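You operate a simulated robot arm through the tools that you are given. There is no shell and no other tool.

The job below is to be done with a simulated two-armed robot. You get a single attempt, and the scene is never put back.

## Task
The plate is hot: switch off, let it cool, then put the sensor board away.
Fine: lift the plate lid, wait till the display is under 45 C, lay the board in the upper small drawer; drawer and lid shut. Where these are worked on the way, their far stop is far enough and under half their travel is too little: plate lid.

It is judged by the outcome, as a careful person would: the job done as asked, and still so three seconds after it is handed in. It fails if anything else is knocked over, pushed out of place, dropped, spilled or broken. Lids that push on must go on centred and level and be pressed home; caps that screw on are set level and turned clockwise until they are tight.

## Robot
Two 6-joint arms with two-finger parallel grippers on one trunk that stands fixed in place. Base frame: the origin is at the foot of the trunk, x ahead of it, y to its left, z up. Lengths are in m, angles in degrees, forces in N, time in s.
The left shoulder is at [-0.077, 0.177, 0.832], the right one opposite. With the tool pointing down near the work surface each hand reaches from about 0.1 to 0.68 m from the base axis, measured 20 degrees to its own side. Payload 1.57 kg a hand.
The TCP of each hand is the grasp point between the finger pads, 0.03 m short of the fingertips. In the tool frame z runs along the fingers and y along their closing line. The gripper opens to 0.08 m. The fingers are 0.017 m wide and 0.012 m thick; the gripper's body (0.04 by 0.082 m) begins 0.08 m behind the TCP.
Orientation is that of the tool frame in the base frame, as a unit quaternion [w, x, y, z]. With the fingers straight down and closing along the base's y, the tool's x points along the base's -x, its y along +y and its z along -z.

## Interface
- The arms move only by the tool apply_moves. It takes "left_increments", "right_increments" or both (then of equal length, played together; a hand with none holds still); each is a list of rows, each a list of 7 numbers: the shift along the tool's x, y, z in m, then the turn, a rotation vector about the tool's x, y, z in degrees, then the finger opening in m, from 0 to 0.08. In form: [[x, y, z, ax, ay, az, claw], ...]. A call has 1 to 20 rows; each row shifts and turns the commanded pose from where the row before left it, along the tool's axes as they then stand. Rows are played at 5 a second. More than 0.05 m and 8.6 degrees between two rows, or a gripper value outside its range, and nothing of the call is played. A pose out of reach is approached as far as the arm can. The call stops where the force on the tool passes 40 N (or 10 N more than at its start, if that is more) or the arm is blocked; 0.2 s more then pass. Each finger travels about 0.072 m/s and halts on what it meets, pressing with about 33 N; the grip force reading is that of the motor and also rises with nothing between the fingers. The clock runs only during rows and for 0.2 s after the last one: add rows that do not move to give the fingers time. It gives the time, the measured TCP pose, the force on the tool (base axes), the opening and the grip force at its end, in the units of the frame above (readings bear some noise), with the torque about the TCP (base axes, N m) and any sound that the robot's microphone picked up.
- Cameras (640 x 400 px; columns grow to the right, rows downward): "scene" is now at [0.04, 0.0271, 1.57]; the picture's right is [0.32, -0.95, 0.00], its down [-0.61, -0.20, -0.77] and it looks along [0.73, 0.24, -0.64] (base axes); focal length 350 px, centre (320, 200). "left" rides on the left gripper at [0.072, 0.007, -0.122] in its tool frame; the picture's right is [-0.09, 1.00, 0.00], its down [-0.84, -0.08, -0.54] and it looks along [-0.54, -0.05, 0.84] (tool axes); focal length 238 px, centre (320, 200). "right" rides on the right gripper at [0.072, -0.007, -0.122] in its tool frame; the picture's right is [0.09, 1.00, 0.00], its down [-0.84, 0.08, -0.54] and it looks along [-0.54, 0.05, 0.84] (tool axes); focal length 238 px, centre (320, 200).
- snapshot(camera): a new picture of that camera. No time passes.
- lift_body(by): moves the trunk up (or, below 0, down) by that many m; the arms and the scene camera ride with it, the base frame stays. It gives what a move gives, with no picture.
- head_to(pan, tilt): turns the head with the scene camera to pan (to the left, within 143 degrees either way) and tilt (down, from -29 to 69), counted from straight ahead of the robot (the tilt from the chest, where the trunk bows). It gives what a move gives.
- pixel_to_xyz(camera, pixels): for up to 12 pixels [column, row] of the newest picture of that camera ("zoom" is the newest enlarged one), the place [x, y, z] in the base frame of the surface seen there, good to about 0.003 m. No time passes.
- close_up(camera, box): a new picture of the part [left, top, right, bottom] of that camera's present view, enlarged. No time passes.
- hand_in(): hands the job in; it is judged then, once.

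Leave the grippers open and the arms clear of the work at the hand-in unless told otherwise.

The tools are called after "Request:" as a command line: name --argument value ..., lists and objects as JSON in quotes. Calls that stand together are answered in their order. apply_moves: Moves the arms, as the interface text tells. Its arguments: {"type":"object","properties":{"left_increments":{"type":"array","items":{"type":"array","items":{"type":"number"}}},"right_increments":{"type":"array","items":{"type":"array","items":{"type":"number"}}}},"required":[]} The other tools are called the same way: lift_body (by) moves the trunk up or down; head_to (pan, tilt) turns the head that bears the scene camera; snapshot (camera) takes a picture; pixel_to_xyz (camera, pixels) gives the place of the surface under pixels of a picture; close_up (camera, box) takes an enlarged picture of a part of a camera's view; hand_in () hands the job in.

At the start:

```text
t: 0.0
left_tcp_pos: [0.3604, 0.2726, 1.3147]
left_ee_rot: [0.001, -0.001, 1.0, 0.0]
left_wrist_force: [0.1, -0.5, -0.2]
left_wrist_torque: [-0.03, 0.0, 0.02]
left_finger_gap: 0.08
left_grip_force: 0.1
right_tcp_pos: [0.4107, -0.049, 1.2832]
right_ee_rot: [0.001, -0.001, 1.0, 0.0]
right_wrist_force: [-0.1, 0.5, 0.7]
right_wrist_torque: [0.0, 0.02, -0.02]
right_finger_gap: 0.0803
right_grip_force: 0.0
trunk travel left (down, up): [-0.275, 0.053]
head pan, tilt (commanded): [18.6, 39.8]
```

scene: 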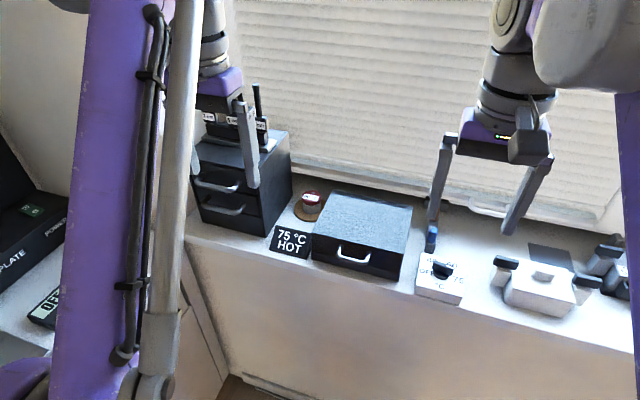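
right: 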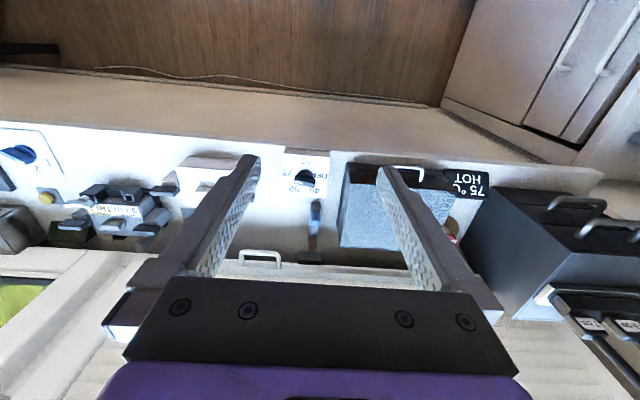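
left: 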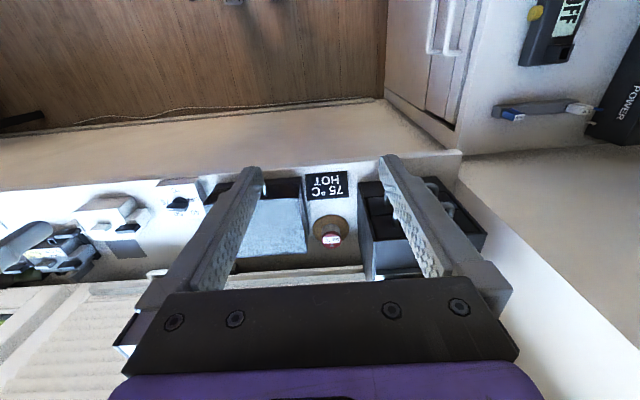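

I see a drawer cabinet, a display reading "75 °C HOT", a dark box with a lid (probably the plate), a dial marked OFF, and other objects. I'll look more closely before I move anything.

Request:
close_up --camera "scene" --box '[180, 120, 420, 300]'

Request:
close_up --camera "scene" --box '[400, 180, 640, 340]'

Request:
close_up --camera "right" --box '[0, 100, 320, 300]'

Request:
close_up --camera "left" --box '[380, 0, 640, 160]'

```text
2.22 times, centred on (300, 210) of scene
```

zoom: 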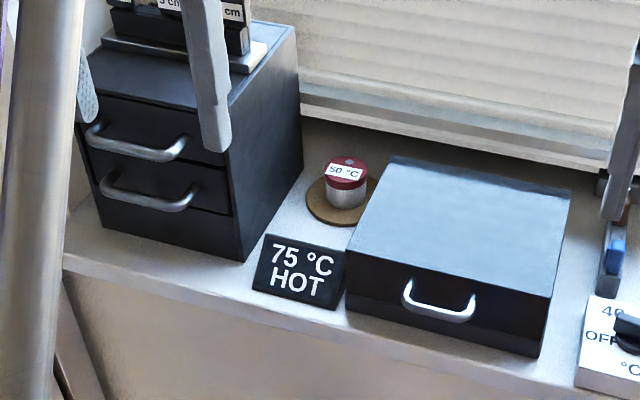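

```text
2.50 times, centred on (520, 260) of scene
```

zoom: 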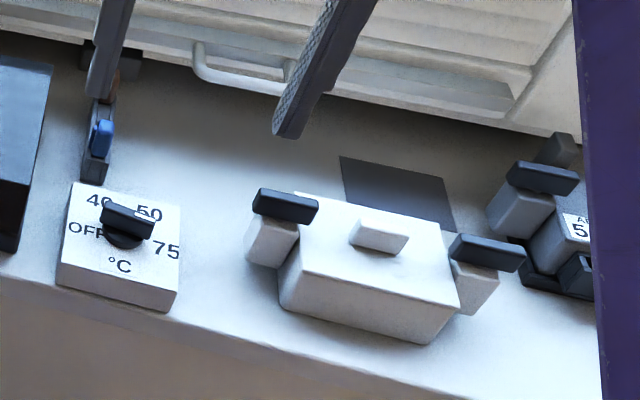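

```text
2.00 times, centred on (160, 200) of right
```

zoom: 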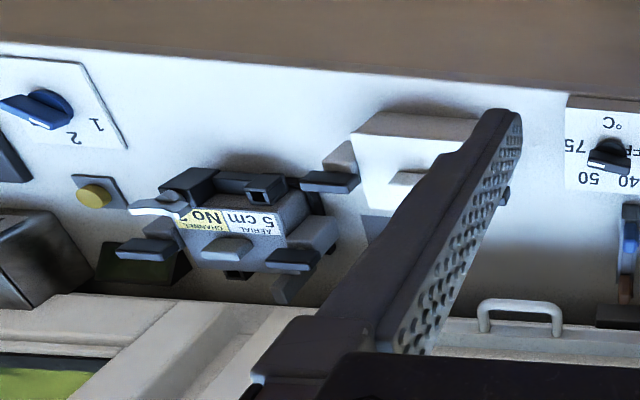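

```text
2.46 times, centred on (510, 80) of left
```

zoom: 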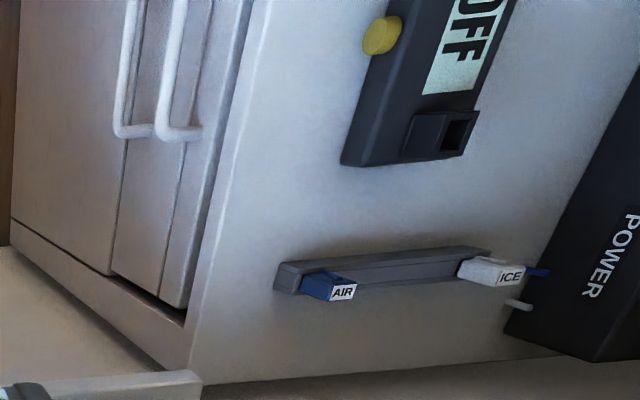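

The display reads 75 °C and the dial has OFF, 40, 50 and 75. I haven't found the sensor board yet, so I'll turn the head to survey the rest of the room.

Request:
head_to --pan -25 --tilt 45

Request:
snapshot --camera "scene"

Request:
head_to --pan -70 --tilt 45

Request:
snapshot --camera "scene"

Request:
head_to --pan 65 --tilt 45

Request:
snapshot --camera "scene"

Request:
head_to --pan 0 --tilt 55

Request:
snapshot --camera "scene"

```text
t: 1.1
left_tcp_pos: [0.3603, 0.2718, 1.3134]
left_ee_rot: [0.001, 0.0, 1.0, 0.0]
left_wrist_force: [-0.2, 0.1, -0.7]
left_wrist_torque: [0.0, -0.03, 0.02]
left_finger_gap: 0.0801
left_grip_force: 0.0
right_tcp_pos: [0.4106, -0.0487, 1.2819]
right_ee_rot: [0.001, 0.0, 1.0, 0.0]
right_wrist_force: [-1.0, 0.7, 0.0]
right_wrist_torque: [0.01, 0.02, 0.04]
right_finger_gap: 0.08
right_grip_force: 0.1
trunk travel left (down, up): [-0.275, 0.053]
head pan, tilt (commanded): [-25.0, 45.0]
```

```text
taken
```

scene: 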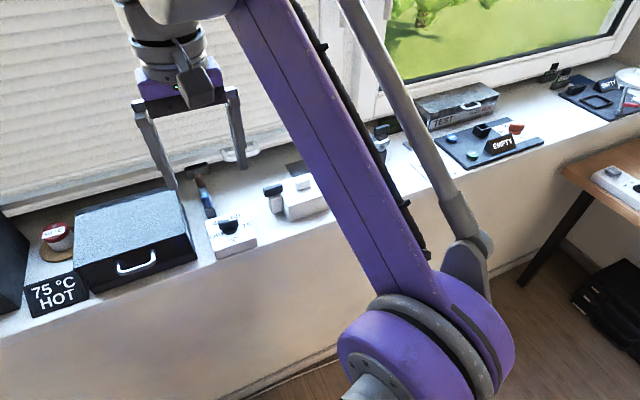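

```text
t: 2.2
left_tcp_pos: [0.3603, 0.2714, 1.3145]
left_ee_rot: [0.0, 0.0, 1.0, 0.0]
left_wrist_force: [-0.8, -0.1, 0.2]
left_wrist_torque: [-0.01, 0.03, -0.02]
left_finger_gap: 0.0796
left_grip_force: 0.0
right_tcp_pos: [0.4101, -0.0483, 1.2819]
right_ee_rot: [0.001, 0.001, 1.0, 0.0]
right_wrist_force: [-0.2, 0.5, 0.2]
right_wrist_torque: [-0.04, 0.02, 0.03]
right_finger_gap: 0.0801
right_grip_force: 0.0
trunk travel left (down, up): [-0.275, 0.053]
head pan, tilt (commanded): [-70.0, 45.0]
```

```text
taken
```

scene: 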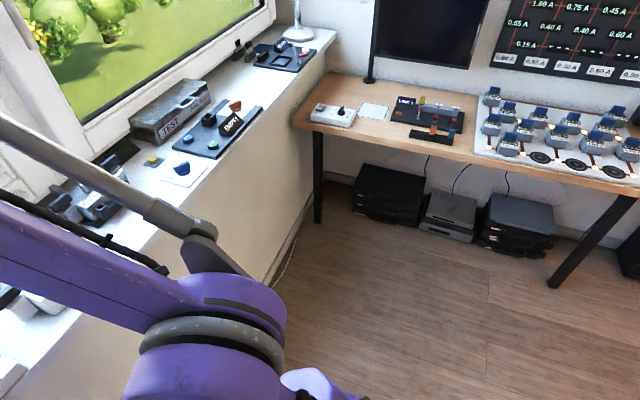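

```text
t: 4.4
left_tcp_pos: [0.3607, 0.2724, 1.3147]
left_ee_rot: [0.002, 0.0, 1.0, 0.0]
left_wrist_force: [-0.4, 0.1, 1.4]
left_wrist_torque: [0.01, 0.01, 0.0]
left_finger_gap: 0.0802
left_grip_force: 0.0
right_tcp_pos: [0.4107, -0.05, 1.2817]
right_ee_rot: [0.001, 0.0, 1.0, 0.0]
right_wrist_force: [-0.4, 0.9, -0.1]
right_wrist_torque: [-0.04, 0.01, -0.02]
right_finger_gap: 0.0798
right_grip_force: 0.0
trunk travel left (down, up): [-0.275, 0.053]
head pan, tilt (commanded): [65.0, 45.0]
```

```text
taken
```

scene: 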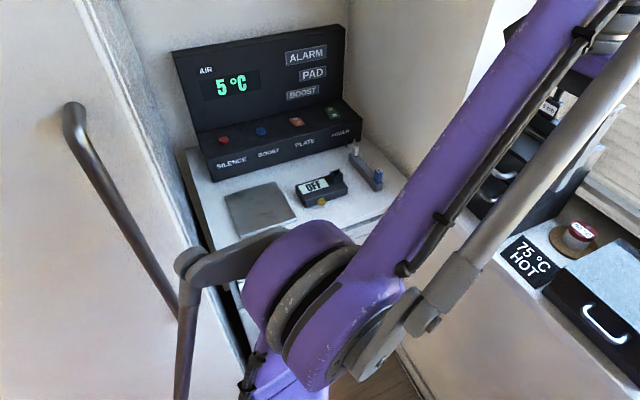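

```text
t: 5.8
left_tcp_pos: [0.3603, 0.2725, 1.3136]
left_ee_rot: [0.001, 0.0, 1.0, 0.0]
left_wrist_force: [0.3, -1.1, -0.3]
left_wrist_torque: [0.03, 0.02, -0.02]
left_finger_gap: 0.08
left_grip_force: 0.1
right_tcp_pos: [0.4106, -0.0484, 1.2827]
right_ee_rot: [0.001, 0.0, 1.0, 0.0]
right_wrist_force: [0.3, -0.5, -0.4]
right_wrist_torque: [0.03, 0.0, 0.02]
right_finger_gap: 0.0799
right_grip_force: 0.0
trunk travel left (down, up): [-0.275, 0.053]
head pan, tilt (commanded): [0.0, 55.0]
```

```text
taken
```

scene: 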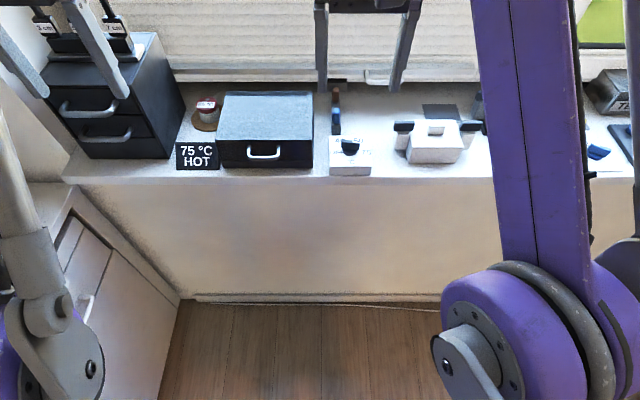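

The left panel has SILENCE, BOOST, PLATE and POWER controls and shows AIR 5 °C. I want to know which switch belongs to the hot plate, so I'll zoom in on this view and then on the panel.

Request:
close_up --camera "scene" --box '[160, 70, 340, 182]'

Request:
close_up --camera "scene" --box '[300, 70, 500, 195]'

Request:
close_up --camera "scene" --box '[20, 0, 200, 170]'

Request:
head_to --pan 65 --tilt 45

Request:
close_up --camera "scene" --box '[160, 20, 400, 240]'

Request:
close_up --camera "scene" --box '[460, 80, 640, 300]'

```text
3.56 times, centred on (250, 126) of scene
```

zoom: 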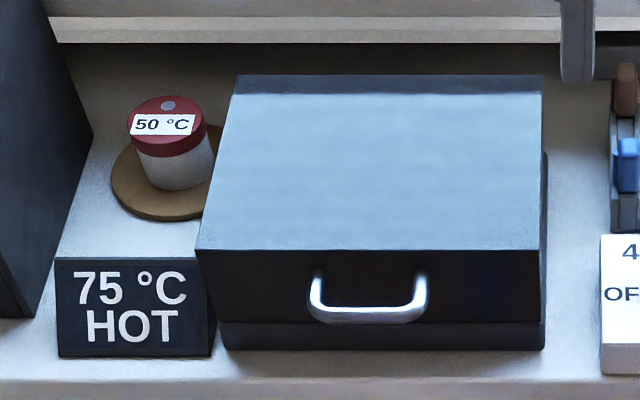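

```text
3.20 times, centred on (400, 132) of scene
```

zoom: 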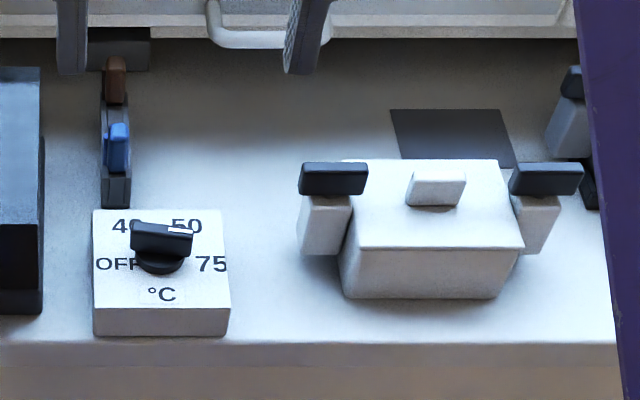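

```text
2.35 times, centred on (110, 85) of scene
```

zoom: 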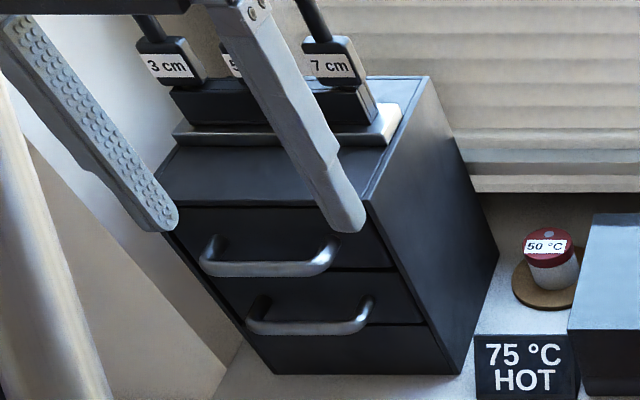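

```text
t: 7.1
left_tcp_pos: [0.3605, 0.2722, 1.3129]
left_ee_rot: [0.001, 0.0, 1.0, -0.001]
left_wrist_force: [0.3, 1.1, 0.1]
left_wrist_torque: [0.0, -0.02, -0.01]
left_finger_gap: 0.08
left_grip_force: 0.1
right_tcp_pos: [0.4107, -0.0488, 1.2823]
right_ee_rot: [0.001, 0.0, 1.0, -0.001]
right_wrist_force: [-0.1, -0.3, -0.8]
right_wrist_torque: [0.0, -0.03, -0.04]
right_finger_gap: 0.0799
right_grip_force: 0.1
trunk travel left (down, up): [-0.275, 0.053]
head pan, tilt (commanded): [65.0, 45.0]
```

```text
1.82 times, centred on (280, 130) of scene
```

zoom: 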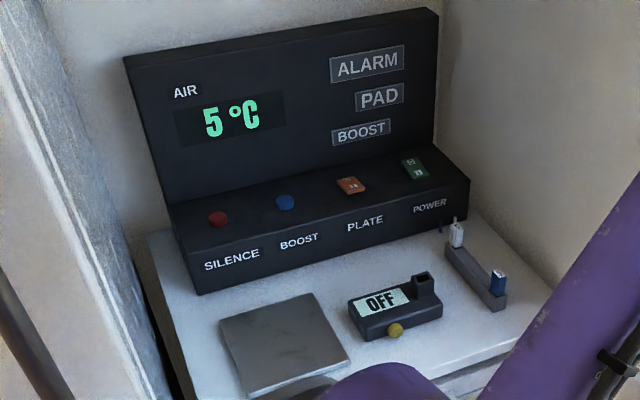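

```text
1.82 times, centred on (550, 190) of scene
```

zoom: 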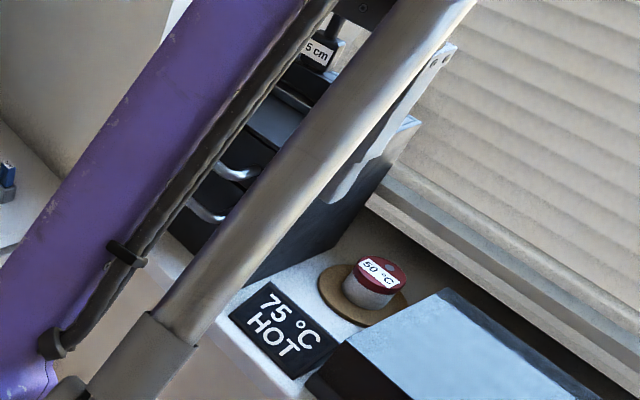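

The dial (OFF/40/50/75) sits beside the lidded box. The left panel also has a PLATE switch, next to a bare grey plate. I'll zoom in on the panel switches to be sure which one is relevant.

Request:
close_up --camera "scene" --box '[270, 90, 370, 160]'

Request:
close_up --camera "scene" --box '[280, 140, 400, 220]'

Request:
head_to --pan 5 --tilt 40

Request:
snapshot --camera "scene"

```text
5.71 times, centred on (320, 125) of scene
```

zoom: 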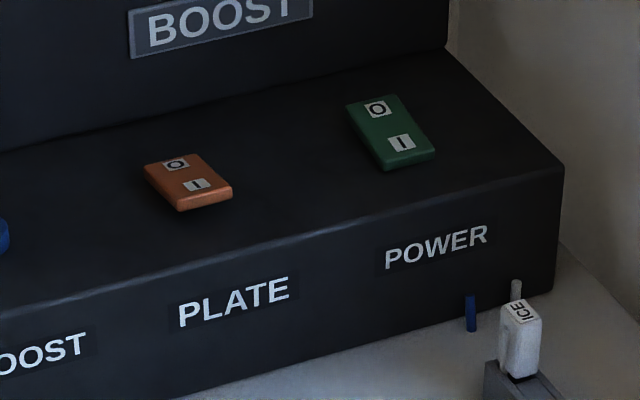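

```text
5.00 times, centred on (340, 180) of scene
```

zoom: 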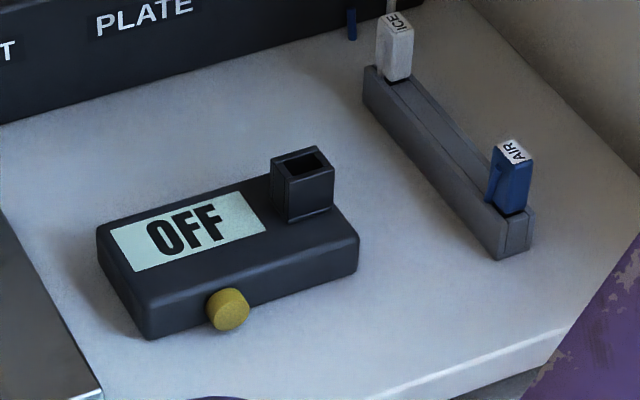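

```text
t: 8.4
left_tcp_pos: [0.3609, 0.271, 1.3146]
left_ee_rot: [0.001, 0.001, 1.0, 0.0]
left_wrist_force: [-0.8, 0.4, 0.2]
left_wrist_torque: [-0.01, 0.0, 0.03]
left_finger_gap: 0.0799
left_grip_force: 0.0
right_tcp_pos: [0.4118, -0.0493, 1.2825]
right_ee_rot: [0.0, 0.0, 1.0, 0.001]
right_wrist_force: [0.9, 0.5, -0.3]
right_wrist_torque: [0.0, 0.01, 0.03]
right_finger_gap: 0.0802
right_grip_force: 0.2
trunk travel left (down, up): [-0.275, 0.053]
head pan, tilt (commanded): [5.0, 40.0]
```

```text
taken
```

scene: 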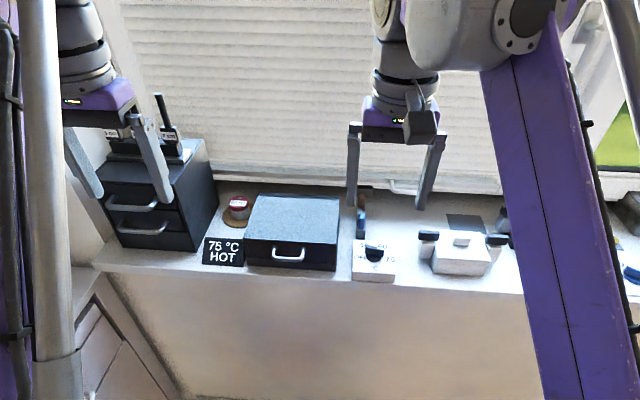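

I'll measure the key points in this view: the box and its handle, the dial, the display, the drawers and nearby objects.

Request:
pixel_to_xyz --camera "scene" --pixels '[[256, 197], [339, 198], [245, 240], [337, 243], [336, 270], [246, 263], [288, 259], [274, 257], [303, 259], [240, 203], [222, 252], [290, 215]]'

Request:
pixel_to_xyz --camera "scene" --pixels '[[374, 255], [355, 275], [392, 278], [360, 232], [358, 205], [130, 204], [138, 229], [195, 250], [213, 170], [155, 206], [120, 203], [370, 300]]'

Request:
close_up --camera "scene" --box '[330, 190, 420, 290]'

Request:
close_up --camera "scene" --box '[95, 90, 225, 260]'

```text
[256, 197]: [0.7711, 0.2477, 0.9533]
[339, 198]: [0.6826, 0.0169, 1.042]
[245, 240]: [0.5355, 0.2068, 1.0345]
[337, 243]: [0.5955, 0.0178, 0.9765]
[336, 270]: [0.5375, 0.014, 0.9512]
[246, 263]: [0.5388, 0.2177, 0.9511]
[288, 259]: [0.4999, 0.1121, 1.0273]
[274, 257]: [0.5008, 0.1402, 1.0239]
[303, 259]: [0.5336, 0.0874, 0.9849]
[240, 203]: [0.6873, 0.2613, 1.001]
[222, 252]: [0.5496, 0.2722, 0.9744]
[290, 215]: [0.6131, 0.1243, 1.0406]
```

```text
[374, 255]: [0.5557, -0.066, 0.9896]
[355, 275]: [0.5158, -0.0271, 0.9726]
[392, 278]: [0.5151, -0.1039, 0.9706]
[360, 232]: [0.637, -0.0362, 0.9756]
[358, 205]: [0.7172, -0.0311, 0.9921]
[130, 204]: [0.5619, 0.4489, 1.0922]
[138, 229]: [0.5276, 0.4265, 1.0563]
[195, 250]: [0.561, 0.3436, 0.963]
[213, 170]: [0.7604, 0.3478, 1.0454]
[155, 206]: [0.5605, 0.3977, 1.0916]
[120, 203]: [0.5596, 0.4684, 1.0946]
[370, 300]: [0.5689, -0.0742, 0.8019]
```

```text
4.00 times, centred on (375, 240) of scene
```

zoom: 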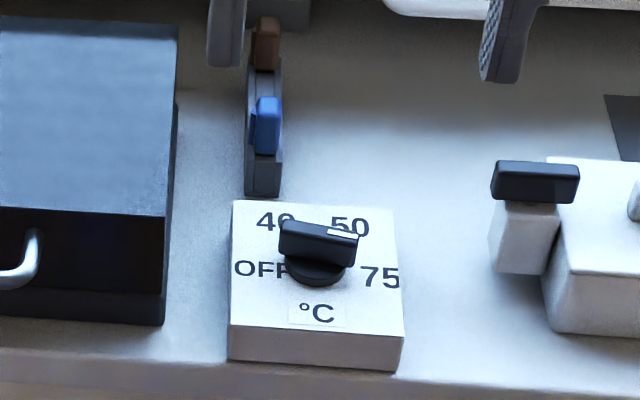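

```text
2.35 times, centred on (160, 175) of scene
```

zoom: 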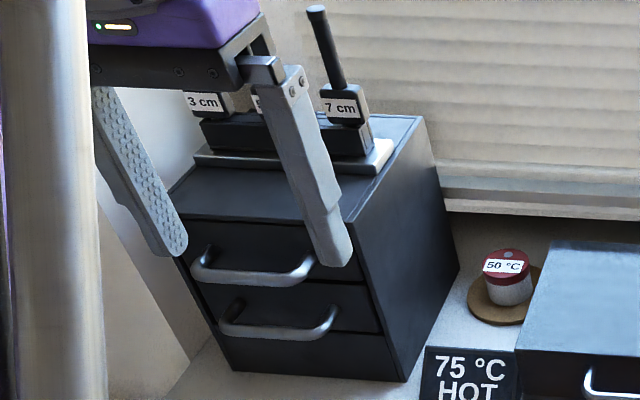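

The knob's white mark is on its right end, which lines up with 75, so OFF is half a turn counter-clockwise seen from above. I'll take precise knob measurements from a close-up.

Request:
close_up --camera "scene" --box '[345, 235, 405, 285]'

Request:
snapshot --camera "right"

Request:
close_up --camera "right" --box '[270, 140, 350, 220]'

```text
8.00 times, centred on (375, 260) of scene
```

zoom: 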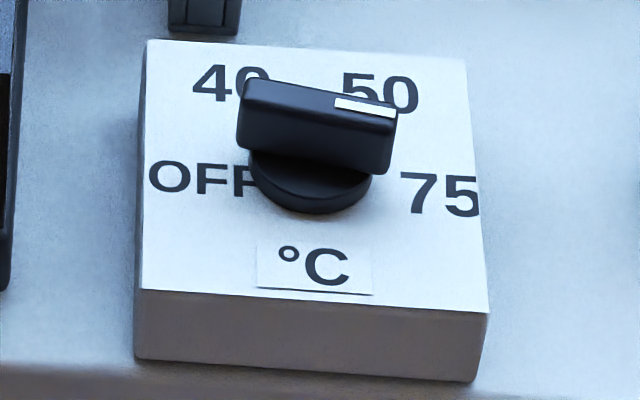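

```text
taken
```

right: 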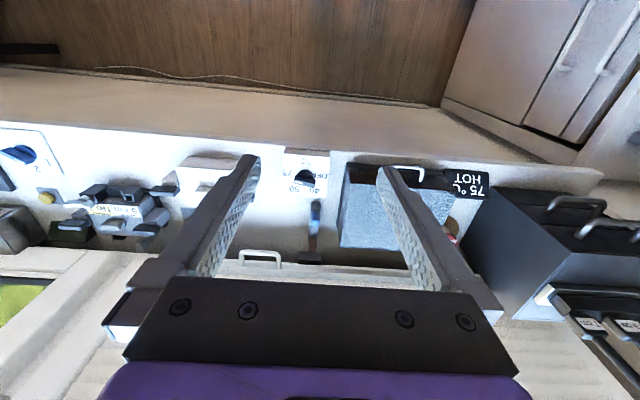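

```text
5.00 times, centred on (310, 180) of right
```

zoom: 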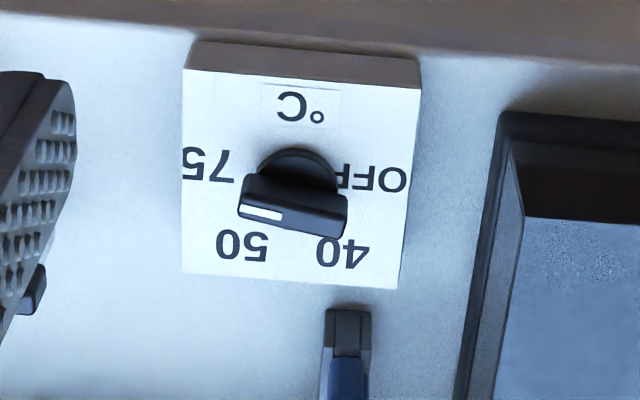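

I'll measure the knob's bar ends and the dial plate using this right-camera zoom.

Request:
pixel_to_xyz --camera "zoom" --pixels '[[246, 208], [340, 230], [262, 214], [300, 215], [248, 182], [346, 205], [210, 165], [375, 180], [242, 247], [342, 253], [300, 160], [320, 255]]'

Request:
close_up --camera "scene" --box '[345, 235, 405, 285]'

Request:
pixel_to_xyz --camera "zoom" --pixels '[[245, 85], [395, 110], [320, 95], [243, 125], [385, 155], [315, 140], [310, 195], [200, 178], [440, 195], [235, 85], [380, 92], [320, 310]]'

```text
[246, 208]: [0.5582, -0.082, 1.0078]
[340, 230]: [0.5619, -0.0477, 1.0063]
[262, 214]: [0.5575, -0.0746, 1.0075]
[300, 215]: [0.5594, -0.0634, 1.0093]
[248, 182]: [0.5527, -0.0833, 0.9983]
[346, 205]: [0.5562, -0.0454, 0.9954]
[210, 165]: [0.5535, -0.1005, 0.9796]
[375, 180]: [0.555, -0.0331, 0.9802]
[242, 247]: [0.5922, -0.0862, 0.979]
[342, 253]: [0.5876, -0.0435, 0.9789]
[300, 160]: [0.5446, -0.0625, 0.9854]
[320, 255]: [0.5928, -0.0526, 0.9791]
```

```text
8.00 times, centred on (375, 260) of scene
```

zoom: 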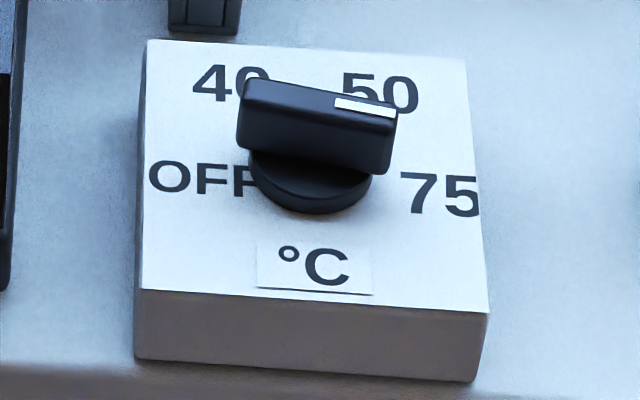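

```text
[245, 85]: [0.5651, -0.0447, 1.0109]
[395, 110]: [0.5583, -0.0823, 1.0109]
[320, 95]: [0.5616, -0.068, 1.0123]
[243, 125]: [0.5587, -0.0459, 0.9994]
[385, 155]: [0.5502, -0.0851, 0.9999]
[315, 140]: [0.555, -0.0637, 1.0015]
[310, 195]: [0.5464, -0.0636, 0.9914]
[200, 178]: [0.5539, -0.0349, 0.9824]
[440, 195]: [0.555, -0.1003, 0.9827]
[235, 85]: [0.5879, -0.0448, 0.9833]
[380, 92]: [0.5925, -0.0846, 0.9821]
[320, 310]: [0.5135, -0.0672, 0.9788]
```

The knob bar centre is about (0.558, -0.065), with its top near z 1.010 and its base disc up to about 0.99. The bar is turned roughly 10° past the y axis. I'll move the right hand above it, then turn the tool so the fingers close across the bar.

Request:
apply_moves --right_increments '[[-0.0293, -0.0031, 0.0326, 0, 0, 0, 0.08], [-0.0293, -0.0031, 0.0326, 0, 0, 0, 0.08], [-0.0293, -0.0031, 0.0326, 0, 0, 0, 0.08], [-0.0293, -0.0031, 0.0326, 0, 0, 0, 0.08], [-0.0293, -0.0031, 0.0326, 0, 0, 0, 0.08], [0, 0, 0, 0, 0, 8.25, 0.07], [0, 0, 0, 0, 0, 8.25, 0.06], [0, 0, 0, 0, 0, 8.25, 0.05], [0, 0, 0, 0, 0, 8.25, 0.05], [0, 0, 0, 0, 0, 8.25, 0.05], [0, 0, 0, 0, 0, 8.25, 0.05], [0, 0, 0, 0, 0, 8.25, 0.05], [0, 0, 0, 0, 0, 8.25, 0.05], [0, 0, 0, 0, 0, 8.25, 0.05], [0, 0, 0, 0, 0, 8.25, 0.05], [0, 0, 0, 0, 0, 8.25, 0.05], [0, 0, 0, 0, 0, 8.25, 0.05], [0, 0, 0, 0, 0, 0, 0.05], [0, 0, 0, 0, 0, 0, 0.05]]'

Request:
snapshot --camera "right"

Request:
snapshot --camera "scene"

```text
t: 12.4
left_tcp_pos: [0.3606, 0.271, 1.3151]
left_ee_rot: [0.001, 0.0, 1.0, 0.0]
left_wrist_force: [0.7, 0.4, -0.1]
left_wrist_torque: [0.0, -0.04, -0.01]
left_finger_gap: 0.08
left_grip_force: 0.2
right_tcp_pos: [0.5577, -0.0646, 1.1193]
right_ee_rot: [0.0, 0.761, 0.649, 0.0]
right_wrist_force: [0.0, 0.2, -0.2]
right_wrist_torque: [-0.02, 0.05, 0.01]
right_finger_gap: 0.0502
right_grip_force: 0.1
trunk travel left (down, up): [-0.275, 0.053]
head pan, tilt (commanded): [5.0, 40.0]
```

```text
taken
```

right: 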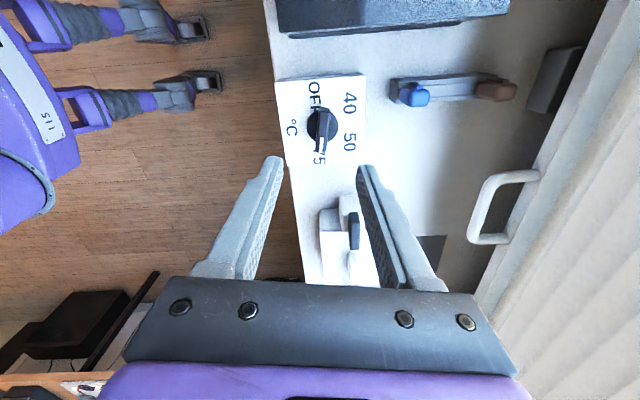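

```text
taken
```

scene: 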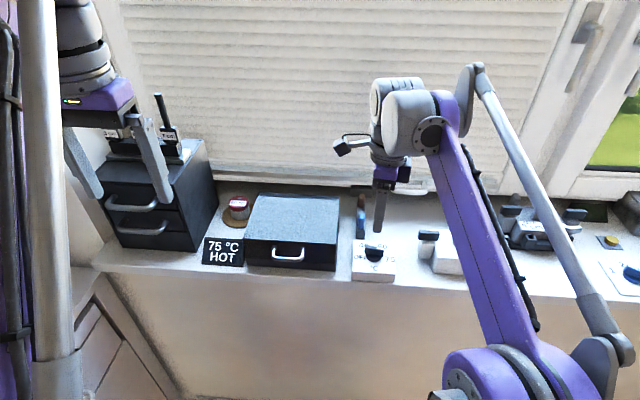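

The hand is above the knob with its fingers across the bar. I'll take a close-up to refine the knob's position and angle.

Request:
close_up --camera "right" --box '[260, 70, 380, 180]'

Request:
pixel_to_xyz --camera "right" --pixels '[[322, 110], [329, 112], [315, 150], [324, 152], [320, 130], [312, 125], [333, 125]]'

```text
3.64 times, centred on (320, 125) of right
```

zoom: 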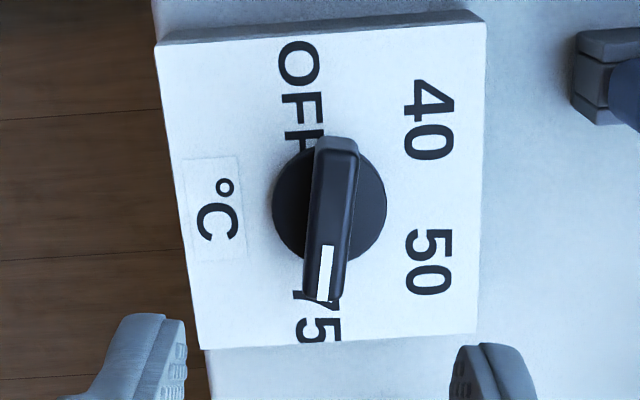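

```text
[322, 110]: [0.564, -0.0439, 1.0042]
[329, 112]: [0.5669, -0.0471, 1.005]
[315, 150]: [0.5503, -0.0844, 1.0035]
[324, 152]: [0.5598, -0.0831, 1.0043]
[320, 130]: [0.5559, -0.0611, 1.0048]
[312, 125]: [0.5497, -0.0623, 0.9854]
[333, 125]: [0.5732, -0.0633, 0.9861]
```

The bar is now aligned with the tool's x axis, and its centre is about (0.560, -0.064). I'll shift a couple of millimetres, go down to z≈1.022 and close gently on the bar.

Request:
apply_moves --right_increments '[[0.001, 0.0023, 0.03, 0, 0, 0, 0.05], [0, 0, 0.03, 0, 0, 0, 0.05], [0, 0, 0.027, 0, 0, 0, 0.05], [0, 0, 0.01, 0, 0, 0, 0.05], [0, 0, 0, 0, 0, 0, 0.05]]'

Request:
close_up --camera "right" --box '[220, 60, 420, 200]'

Request:
close_up --camera "scene" --box '[330, 190, 420, 290]'

```text
t: 13.6
left_tcp_pos: [0.3608, 0.272, 1.3147]
left_ee_rot: [0.0, 0.0, 1.0, -0.001]
left_wrist_force: [-0.6, 0.0, -0.7]
left_wrist_torque: [0.02, 0.01, 0.03]
left_finger_gap: 0.08
left_grip_force: 0.0
right_tcp_pos: [0.5592, -0.0637, 1.0221]
right_ee_rot: [0.001, 0.761, 0.649, 0.001]
right_wrist_force: [0.1, 0.1, -0.4]
right_wrist_torque: [0.04, 0.0, -0.01]
right_finger_gap: 0.0501
right_grip_force: 0.0
trunk travel left (down, up): [-0.275, 0.053]
head pan, tilt (commanded): [5.0, 40.0]
```

```text
2.86 times, centred on (320, 130) of right
```

zoom: 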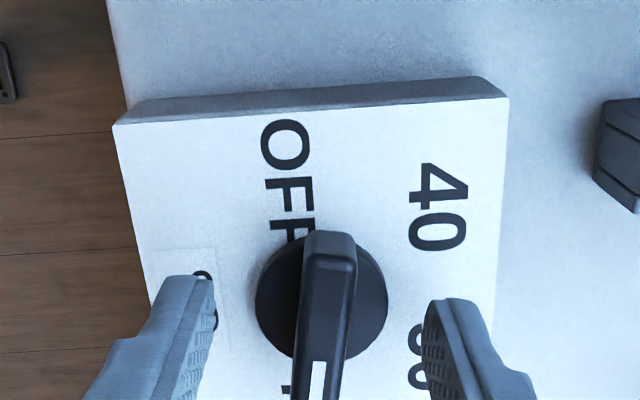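

```text
4.00 times, centred on (375, 240) of scene
```

zoom: 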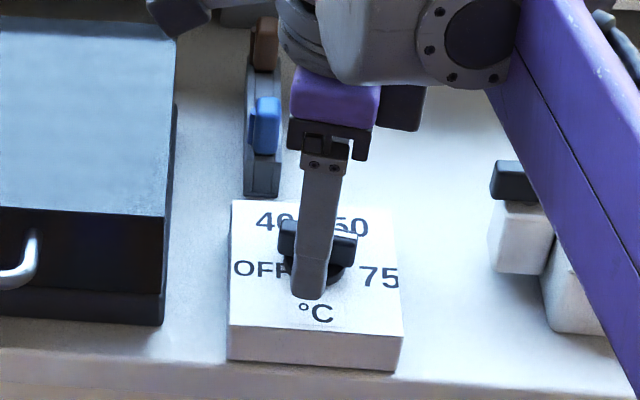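

The fingers straddle the bar evenly. I'll close on it now.

Request:
apply_moves --right_increments '[[0, 0, 0, 0, 0, 0, 0.03], [0, 0, 0, 0, 0, 0, 0.015], [0, 0, 0, 0, 0, 0, 0.004], [0, 0, 0, 0, 0, 0, 0.0], [0, 0, 0, 0, 0, 0, 0.0]]'

Request:
close_up --camera "right" --box '[220, 60, 420, 200]'

```text
t: 14.8
left_tcp_pos: [0.3607, 0.2713, 1.314]
left_ee_rot: [0.001, 0.0, 1.0, 0.0]
left_wrist_force: [1.2, -0.9, -0.4]
left_wrist_torque: [-0.01, -0.03, -0.03]
left_finger_gap: 0.08
left_grip_force: 0.0
right_tcp_pos: [0.5604, -0.0639, 1.0228]
right_ee_rot: [0.001, 0.76, 0.649, 0.001]
right_wrist_force: [6.4, 0.8, 4.2]
right_wrist_torque: [0.13, -0.08, 0.01]
right_finger_gap: 0.0119
right_grip_force: 29.1
trunk travel left (down, up): [-0.275, 0.053]
head pan, tilt (commanded): [5.0, 40.0]
```

```text
2.86 times, centred on (320, 130) of right
```

zoom: 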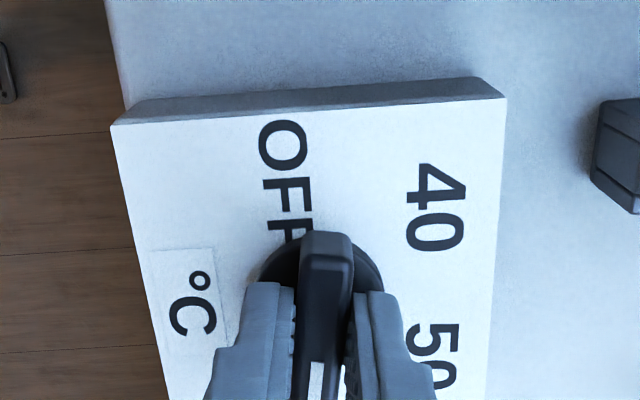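

The bar is gripped at a 12 mm opening. The side force of 6 N points to about 1 mm of offset, so I'll correct that and begin turning counter-clockwise (negative about tool z).

Request:
apply_moves --right_increments '[[0, 0.0012, 0, 0, 0, 0, 0.0], [0, 0, 0, 0, 0, -5, 0.0], [0, 0, 0, 0, 0, -8, 0.0], [0, 0, 0, 0, 0, -8, 0.0], [0, 0, 0, 0, 0, -8, 0.0]]'

Request:
close_up --camera "right" --box '[220, 60, 420, 200]'

```text
t: 16.0
left_tcp_pos: [0.3593, 0.2722, 1.3141]
left_ee_rot: [0.001, 0.001, 1.0, 0.001]
left_wrist_force: [-0.4, 0.4, 0.5]
left_wrist_torque: [0.01, 0.0, 0.02]
left_finger_gap: 0.0802
left_grip_force: 0.0
right_tcp_pos: [0.5589, -0.0646, 1.0235]
right_ee_rot: [0.0, 0.573, 0.82, 0.0]
right_wrist_force: [-15.4, 1.4, -8.9]
right_wrist_torque: [0.24, 0.44, -0.02]
right_finger_gap: 0.0122
right_grip_force: 29.1
trunk travel left (down, up): [-0.275, 0.053]
head pan, tilt (commanded): [5.0, 40.0]
```

```text
2.86 times, centred on (320, 130) of right
```

zoom: 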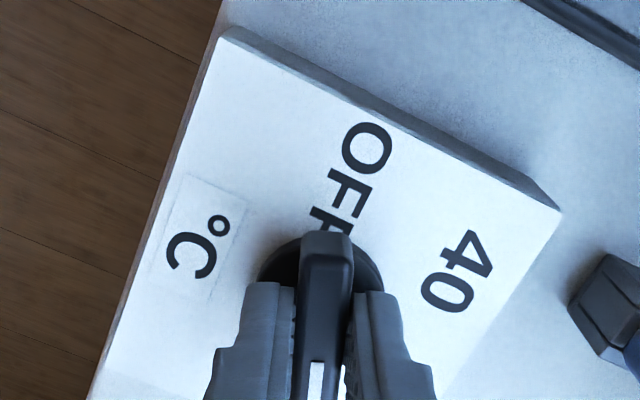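

The knob is turning with the hand and still sits in line with the fingers. The side load is -15 N in x, so I'll ease the hand back by about 1.7 mm and keep turning.

Request:
apply_moves --right_increments '[[0.0006, -0.0017, 0, 0, 0, 0, 0.0], [0, -0.0002, 0, 0, 0, -8, 0.0], [0, -0.0002, 0, 0, 0, -8, 0.0], [0, -0.0002, 0, 0, 0, -8, 0.0], [0, -0.0002, 0, 0, 0, -8, 0.0]]'

Request:
close_up --camera "right" --box '[220, 60, 420, 200]'

```text
t: 17.2
left_tcp_pos: [0.3603, 0.2727, 1.3132]
left_ee_rot: [0.001, 0.0, 1.0, 0.0]
left_wrist_force: [-0.9, 0.0, -0.3]
left_wrist_torque: [0.03, -0.02, -0.01]
left_finger_gap: 0.0801
left_grip_force: 0.1
right_tcp_pos: [0.5589, -0.0659, 1.0238]
right_ee_rot: [0.001, 0.324, 0.946, -0.001]
right_wrist_force: [1.6, 4.5, 2.5]
right_wrist_torque: [0.5, 0.5, 0.01]
right_finger_gap: 0.0119
right_grip_force: 29.1
trunk travel left (down, up): [-0.275, 0.053]
head pan, tilt (commanded): [5.0, 40.0]
```

```text
2.86 times, centred on (320, 130) of right
```

zoom: 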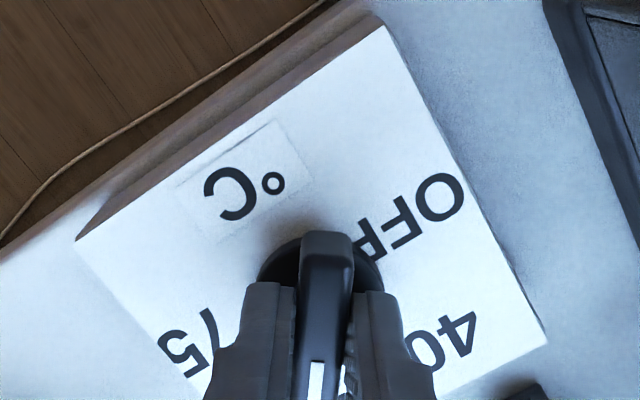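

The forces are low now, after about 61° of turning. I'll continue the same motion for another 64° and then check.

Request:
apply_moves --right_increments '[[0, -0.0002, 0, 0, 0, -8, 0.0], [0, -0.0002, 0, 0, 0, -8, 0.0], [0, -0.0002, 0, 0, 0, -8, 0.0], [0, -0.0002, 0, 0, 0, -8, 0.0], [0, -0.0002, 0, 0, 0, -8, 0.0], [0, -0.0002, 0, 0, 0, -8, 0.0], [0, -0.0002, 0, 0, 0, -8, 0.0], [0, -0.0002, 0, 0, 0, -8, 0.0]]'

Request:
close_up --camera "right" --box '[220, 60, 420, 200]'

Request:
close_up --camera "scene" --box '[190, 190, 420, 290]'

```text
t: 19.0
left_tcp_pos: [0.3605, 0.2725, 1.314]
left_ee_rot: [0.001, 0.0, 1.0, 0.0]
left_wrist_force: [-0.3, 0.0, -0.1]
left_wrist_torque: [0.0, 0.04, -0.02]
left_finger_gap: 0.0801
left_grip_force: 0.1
right_tcp_pos: [0.5586, -0.0659, 1.0223]
right_ee_rot: [0.002, -0.225, 0.974, 0.0]
right_wrist_force: [10.0, 4.6, 15.8]
right_wrist_torque: [0.36, -0.67, -0.03]
right_finger_gap: 0.0119
right_grip_force: 29.6
trunk travel left (down, up): [-0.275, 0.053]
head pan, tilt (commanded): [5.0, 40.0]
```

```text
2.86 times, centred on (320, 130) of right
```

zoom: 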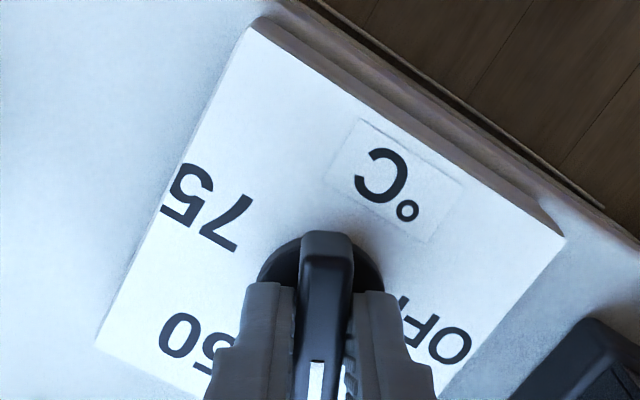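

```text
2.78 times, centred on (305, 240) of scene
```

zoom: 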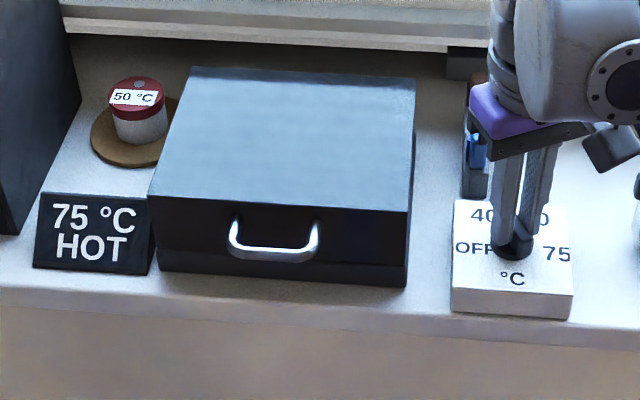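

I've turned 125° and the mark is near 40. I'll relieve the 10 N in x and turn the remaining ~65° toward OFF.

Request:
apply_moves --right_increments '[[-0.0009, -0.0004, -0.0005, 0, 0, -8, 0.0], [0, -0.0002, 0, 0, 0, -8, 0.0], [0, -0.0002, 0, 0, 0, -8, 0.0], [0, -0.0002, 0, 0, 0, -8, 0.0], [0, -0.0002, 0, 0, 0, -8, 0.0], [0, -0.0002, 0, 0, 0, -8, 0.0], [0, -0.0002, 0, 0, 0, -7, 0.0]]'

Request:
close_up --camera "right" --box '[220, 60, 420, 200]'

Request:
close_up --camera "scene" --box '[190, 190, 420, 290]'

```text
t: 20.6
left_tcp_pos: [0.3602, 0.2717, 1.3148]
left_ee_rot: [0.001, 0.0, 1.0, 0.0]
left_wrist_force: [1.0, -0.8, -0.1]
left_wrist_torque: [0.01, -0.01, 0.02]
left_finger_gap: 0.0797
left_grip_force: 0.0
right_tcp_pos: [0.5606, -0.0667, 1.0232]
right_ee_rot: [0.0, -0.65, 0.76, 0.001]
right_wrist_force: [-3.8, 3.9, -3.2]
right_wrist_torque: [0.4, 0.14, 0.02]
right_finger_gap: 0.0118
right_grip_force: 29.6
trunk travel left (down, up): [-0.275, 0.053]
head pan, tilt (commanded): [5.0, 40.0]
```

```text
2.86 times, centred on (320, 130) of right
```

zoom: 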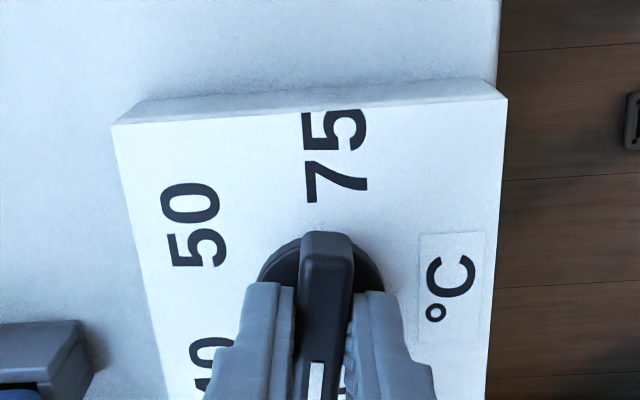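

```text
2.78 times, centred on (305, 240) of scene
```

zoom: 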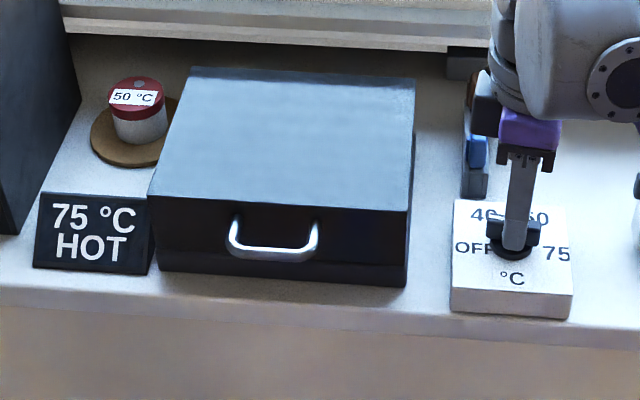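

Relative to the knob axis, the OFF label lies at about +100° and the 75 label at about -100°, so 20° remain. I'll turn on, watching for an end stop.

Request:
apply_moves --right_increments '[[0, -0.0002, 0, 0, 0, -7, 0.0], [0, -0.0002, 0, 0, 0, -7, 0.0], [0, -0.0001, 0, 0, 0, -5, 0.0]]'

Request:
close_up --camera "right" --box '[220, 60, 420, 200]'

Request:
close_up --camera "scene" --box '[190, 190, 420, 290]'

```text
t: 21.4
left_tcp_pos: [0.3606, 0.2714, 1.3141]
left_ee_rot: [0.001, 0.0, 1.0, 0.0]
left_wrist_force: [-0.5, 0.0, 0.0]
left_wrist_torque: [0.01, 0.0, -0.01]
left_finger_gap: 0.0799
left_grip_force: 0.1
right_tcp_pos: [0.5598, -0.0664, 1.0246]
right_ee_rot: [0.0, 0.767, -0.642, 0.0]
right_wrist_force: [-8.0, 5.1, -12.2]
right_wrist_torque: [0.04, 0.21, 0.0]
right_finger_gap: 0.0123
right_grip_force: 29.8
trunk travel left (down, up): [-0.275, 0.053]
head pan, tilt (commanded): [5.0, 40.0]
```

```text
2.86 times, centred on (320, 130) of right
```

zoom: 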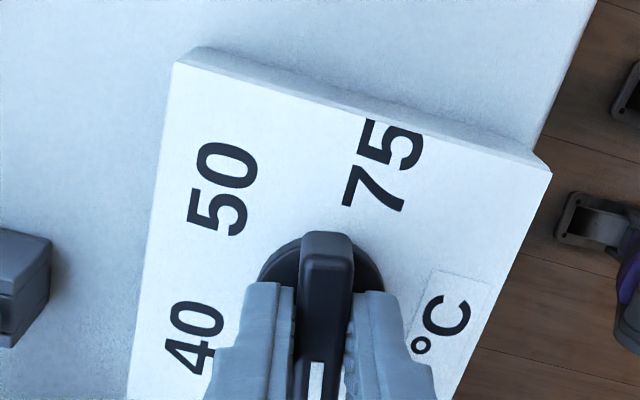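

```text
2.78 times, centred on (305, 240) of scene
```

zoom: 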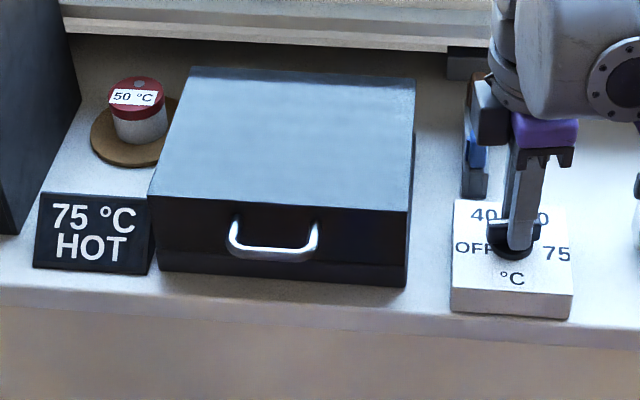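

I've turned about 199°, so the mark should be on OFF. I'll open the fingers, rise clear and check the dial and display.

Request:
apply_moves --right_increments '[[0, 0, 0, 0, 0, 0, 0.02], [0, 0, 0, 0, 0, 0, 0.04], [0, 0, 0, 0, 0, 0, 0.05], [0, 0, 0, 0, 0, 0, 0.05], [0, 0, -0.03, 0, 0, 0, 0.05], [0, 0, -0.04, 0, 0, 0, 0.05], [0, 0, -0.04, 0, 0, 0, 0.05], [0, 0, -0.04, 0, 0, 0, 0.05], [0, 0, 0, 0, 0, 0, 0.05]]'

Request:
close_up --camera "right" --box '[220, 60, 420, 200]'

Request:
snapshot --camera "scene"

Request:
close_up --camera "scene" --box '[190, 190, 420, 290]'

```text
t: 23.4
left_tcp_pos: [0.3598, 0.2724, 1.3144]
left_ee_rot: [0.001, -0.001, 1.0, 0.0]
left_wrist_force: [0.3, 0.7, -0.9]
left_wrist_torque: [-0.01, 0.0, -0.02]
left_finger_gap: 0.0801
left_grip_force: 0.1
right_tcp_pos: [0.5574, -0.0678, 1.1614]
right_ee_rot: [-0.001, 0.766, -0.643, 0.0]
right_wrist_force: [1.4, 0.8, 0.3]
right_wrist_torque: [0.04, 0.0, -0.01]
right_finger_gap: 0.0498
right_grip_force: 0.0
right hand out of reach, approached as far as the arm can: row 8
trunk travel left (down, up): [-0.275, 0.053]
head pan, tilt (commanded): [5.0, 40.0]
```

```text
2.86 times, centred on (320, 130) of right
```

zoom: 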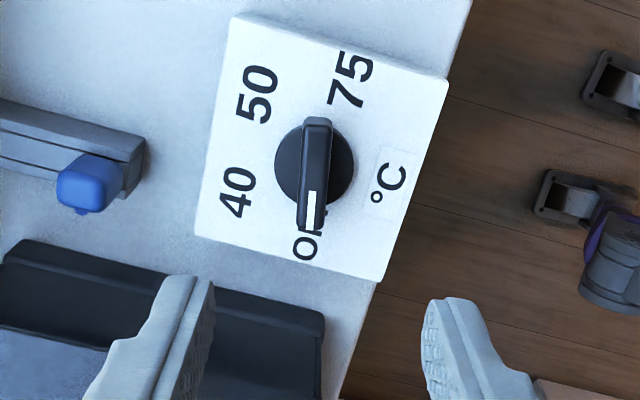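

```text
taken
```

scene: 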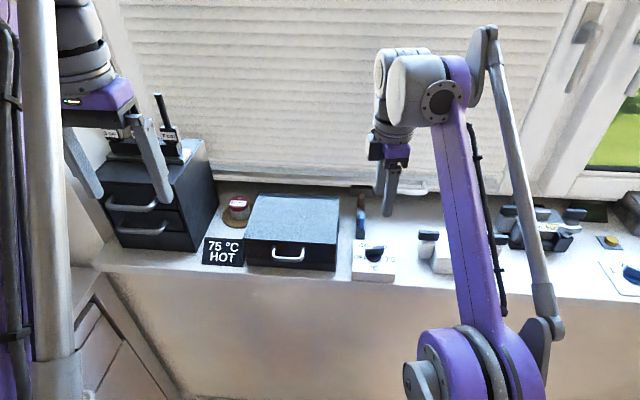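

```text
2.78 times, centred on (305, 240) of scene
```

zoom: 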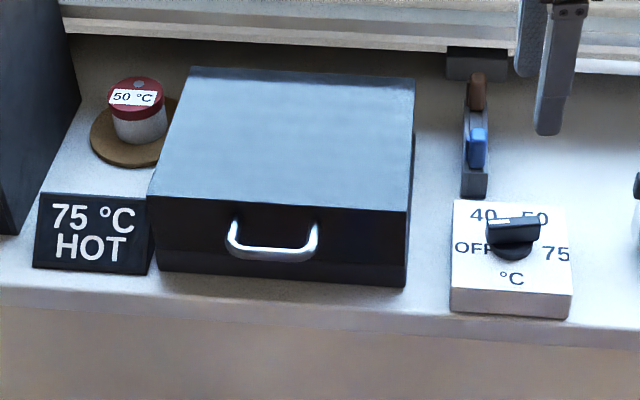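

The mark now points to OFF. The display still reads 75 °C, which should fall with time. Next I'll measure the box lid and handle more closely.

Request:
close_up --camera "scene" --box '[235, 180, 350, 280]'

Request:
pixel_to_xyz --camera "zoom" --pixels '[[200, 330], [240, 315], [290, 322], [350, 330], [380, 318], [200, 270], [500, 275], [140, 250], [130, 320], [500, 330], [490, 370], [300, 380]]'

Request:
pixel_to_xyz --camera "zoom" --pixels '[[170, 100], [185, 75], [520, 80], [520, 120], [350, 75], [350, 55], [540, 150], [540, 250], [300, 280], [300, 355], [290, 345], [290, 300]]'

```text
4.00 times, centred on (292, 230) of scene
```

zoom: 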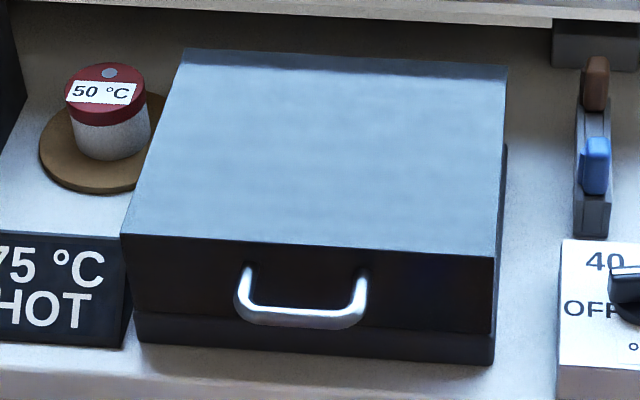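

```text
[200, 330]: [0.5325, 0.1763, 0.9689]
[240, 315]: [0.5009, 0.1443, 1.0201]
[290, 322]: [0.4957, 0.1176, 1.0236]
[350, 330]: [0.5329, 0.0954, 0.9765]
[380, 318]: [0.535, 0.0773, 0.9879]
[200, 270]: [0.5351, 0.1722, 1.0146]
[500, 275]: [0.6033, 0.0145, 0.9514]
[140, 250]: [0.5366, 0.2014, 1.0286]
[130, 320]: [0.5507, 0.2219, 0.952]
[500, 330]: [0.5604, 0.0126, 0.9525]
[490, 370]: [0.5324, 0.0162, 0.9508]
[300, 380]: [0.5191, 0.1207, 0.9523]
```

```text
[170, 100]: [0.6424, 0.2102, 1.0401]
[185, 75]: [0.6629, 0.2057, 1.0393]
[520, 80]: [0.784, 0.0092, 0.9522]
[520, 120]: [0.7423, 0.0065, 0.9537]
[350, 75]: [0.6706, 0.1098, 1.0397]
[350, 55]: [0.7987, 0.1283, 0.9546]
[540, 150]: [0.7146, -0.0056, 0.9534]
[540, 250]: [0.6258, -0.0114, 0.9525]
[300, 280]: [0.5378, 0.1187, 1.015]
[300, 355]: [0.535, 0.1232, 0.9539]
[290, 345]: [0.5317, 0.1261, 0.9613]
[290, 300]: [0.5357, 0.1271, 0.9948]
```

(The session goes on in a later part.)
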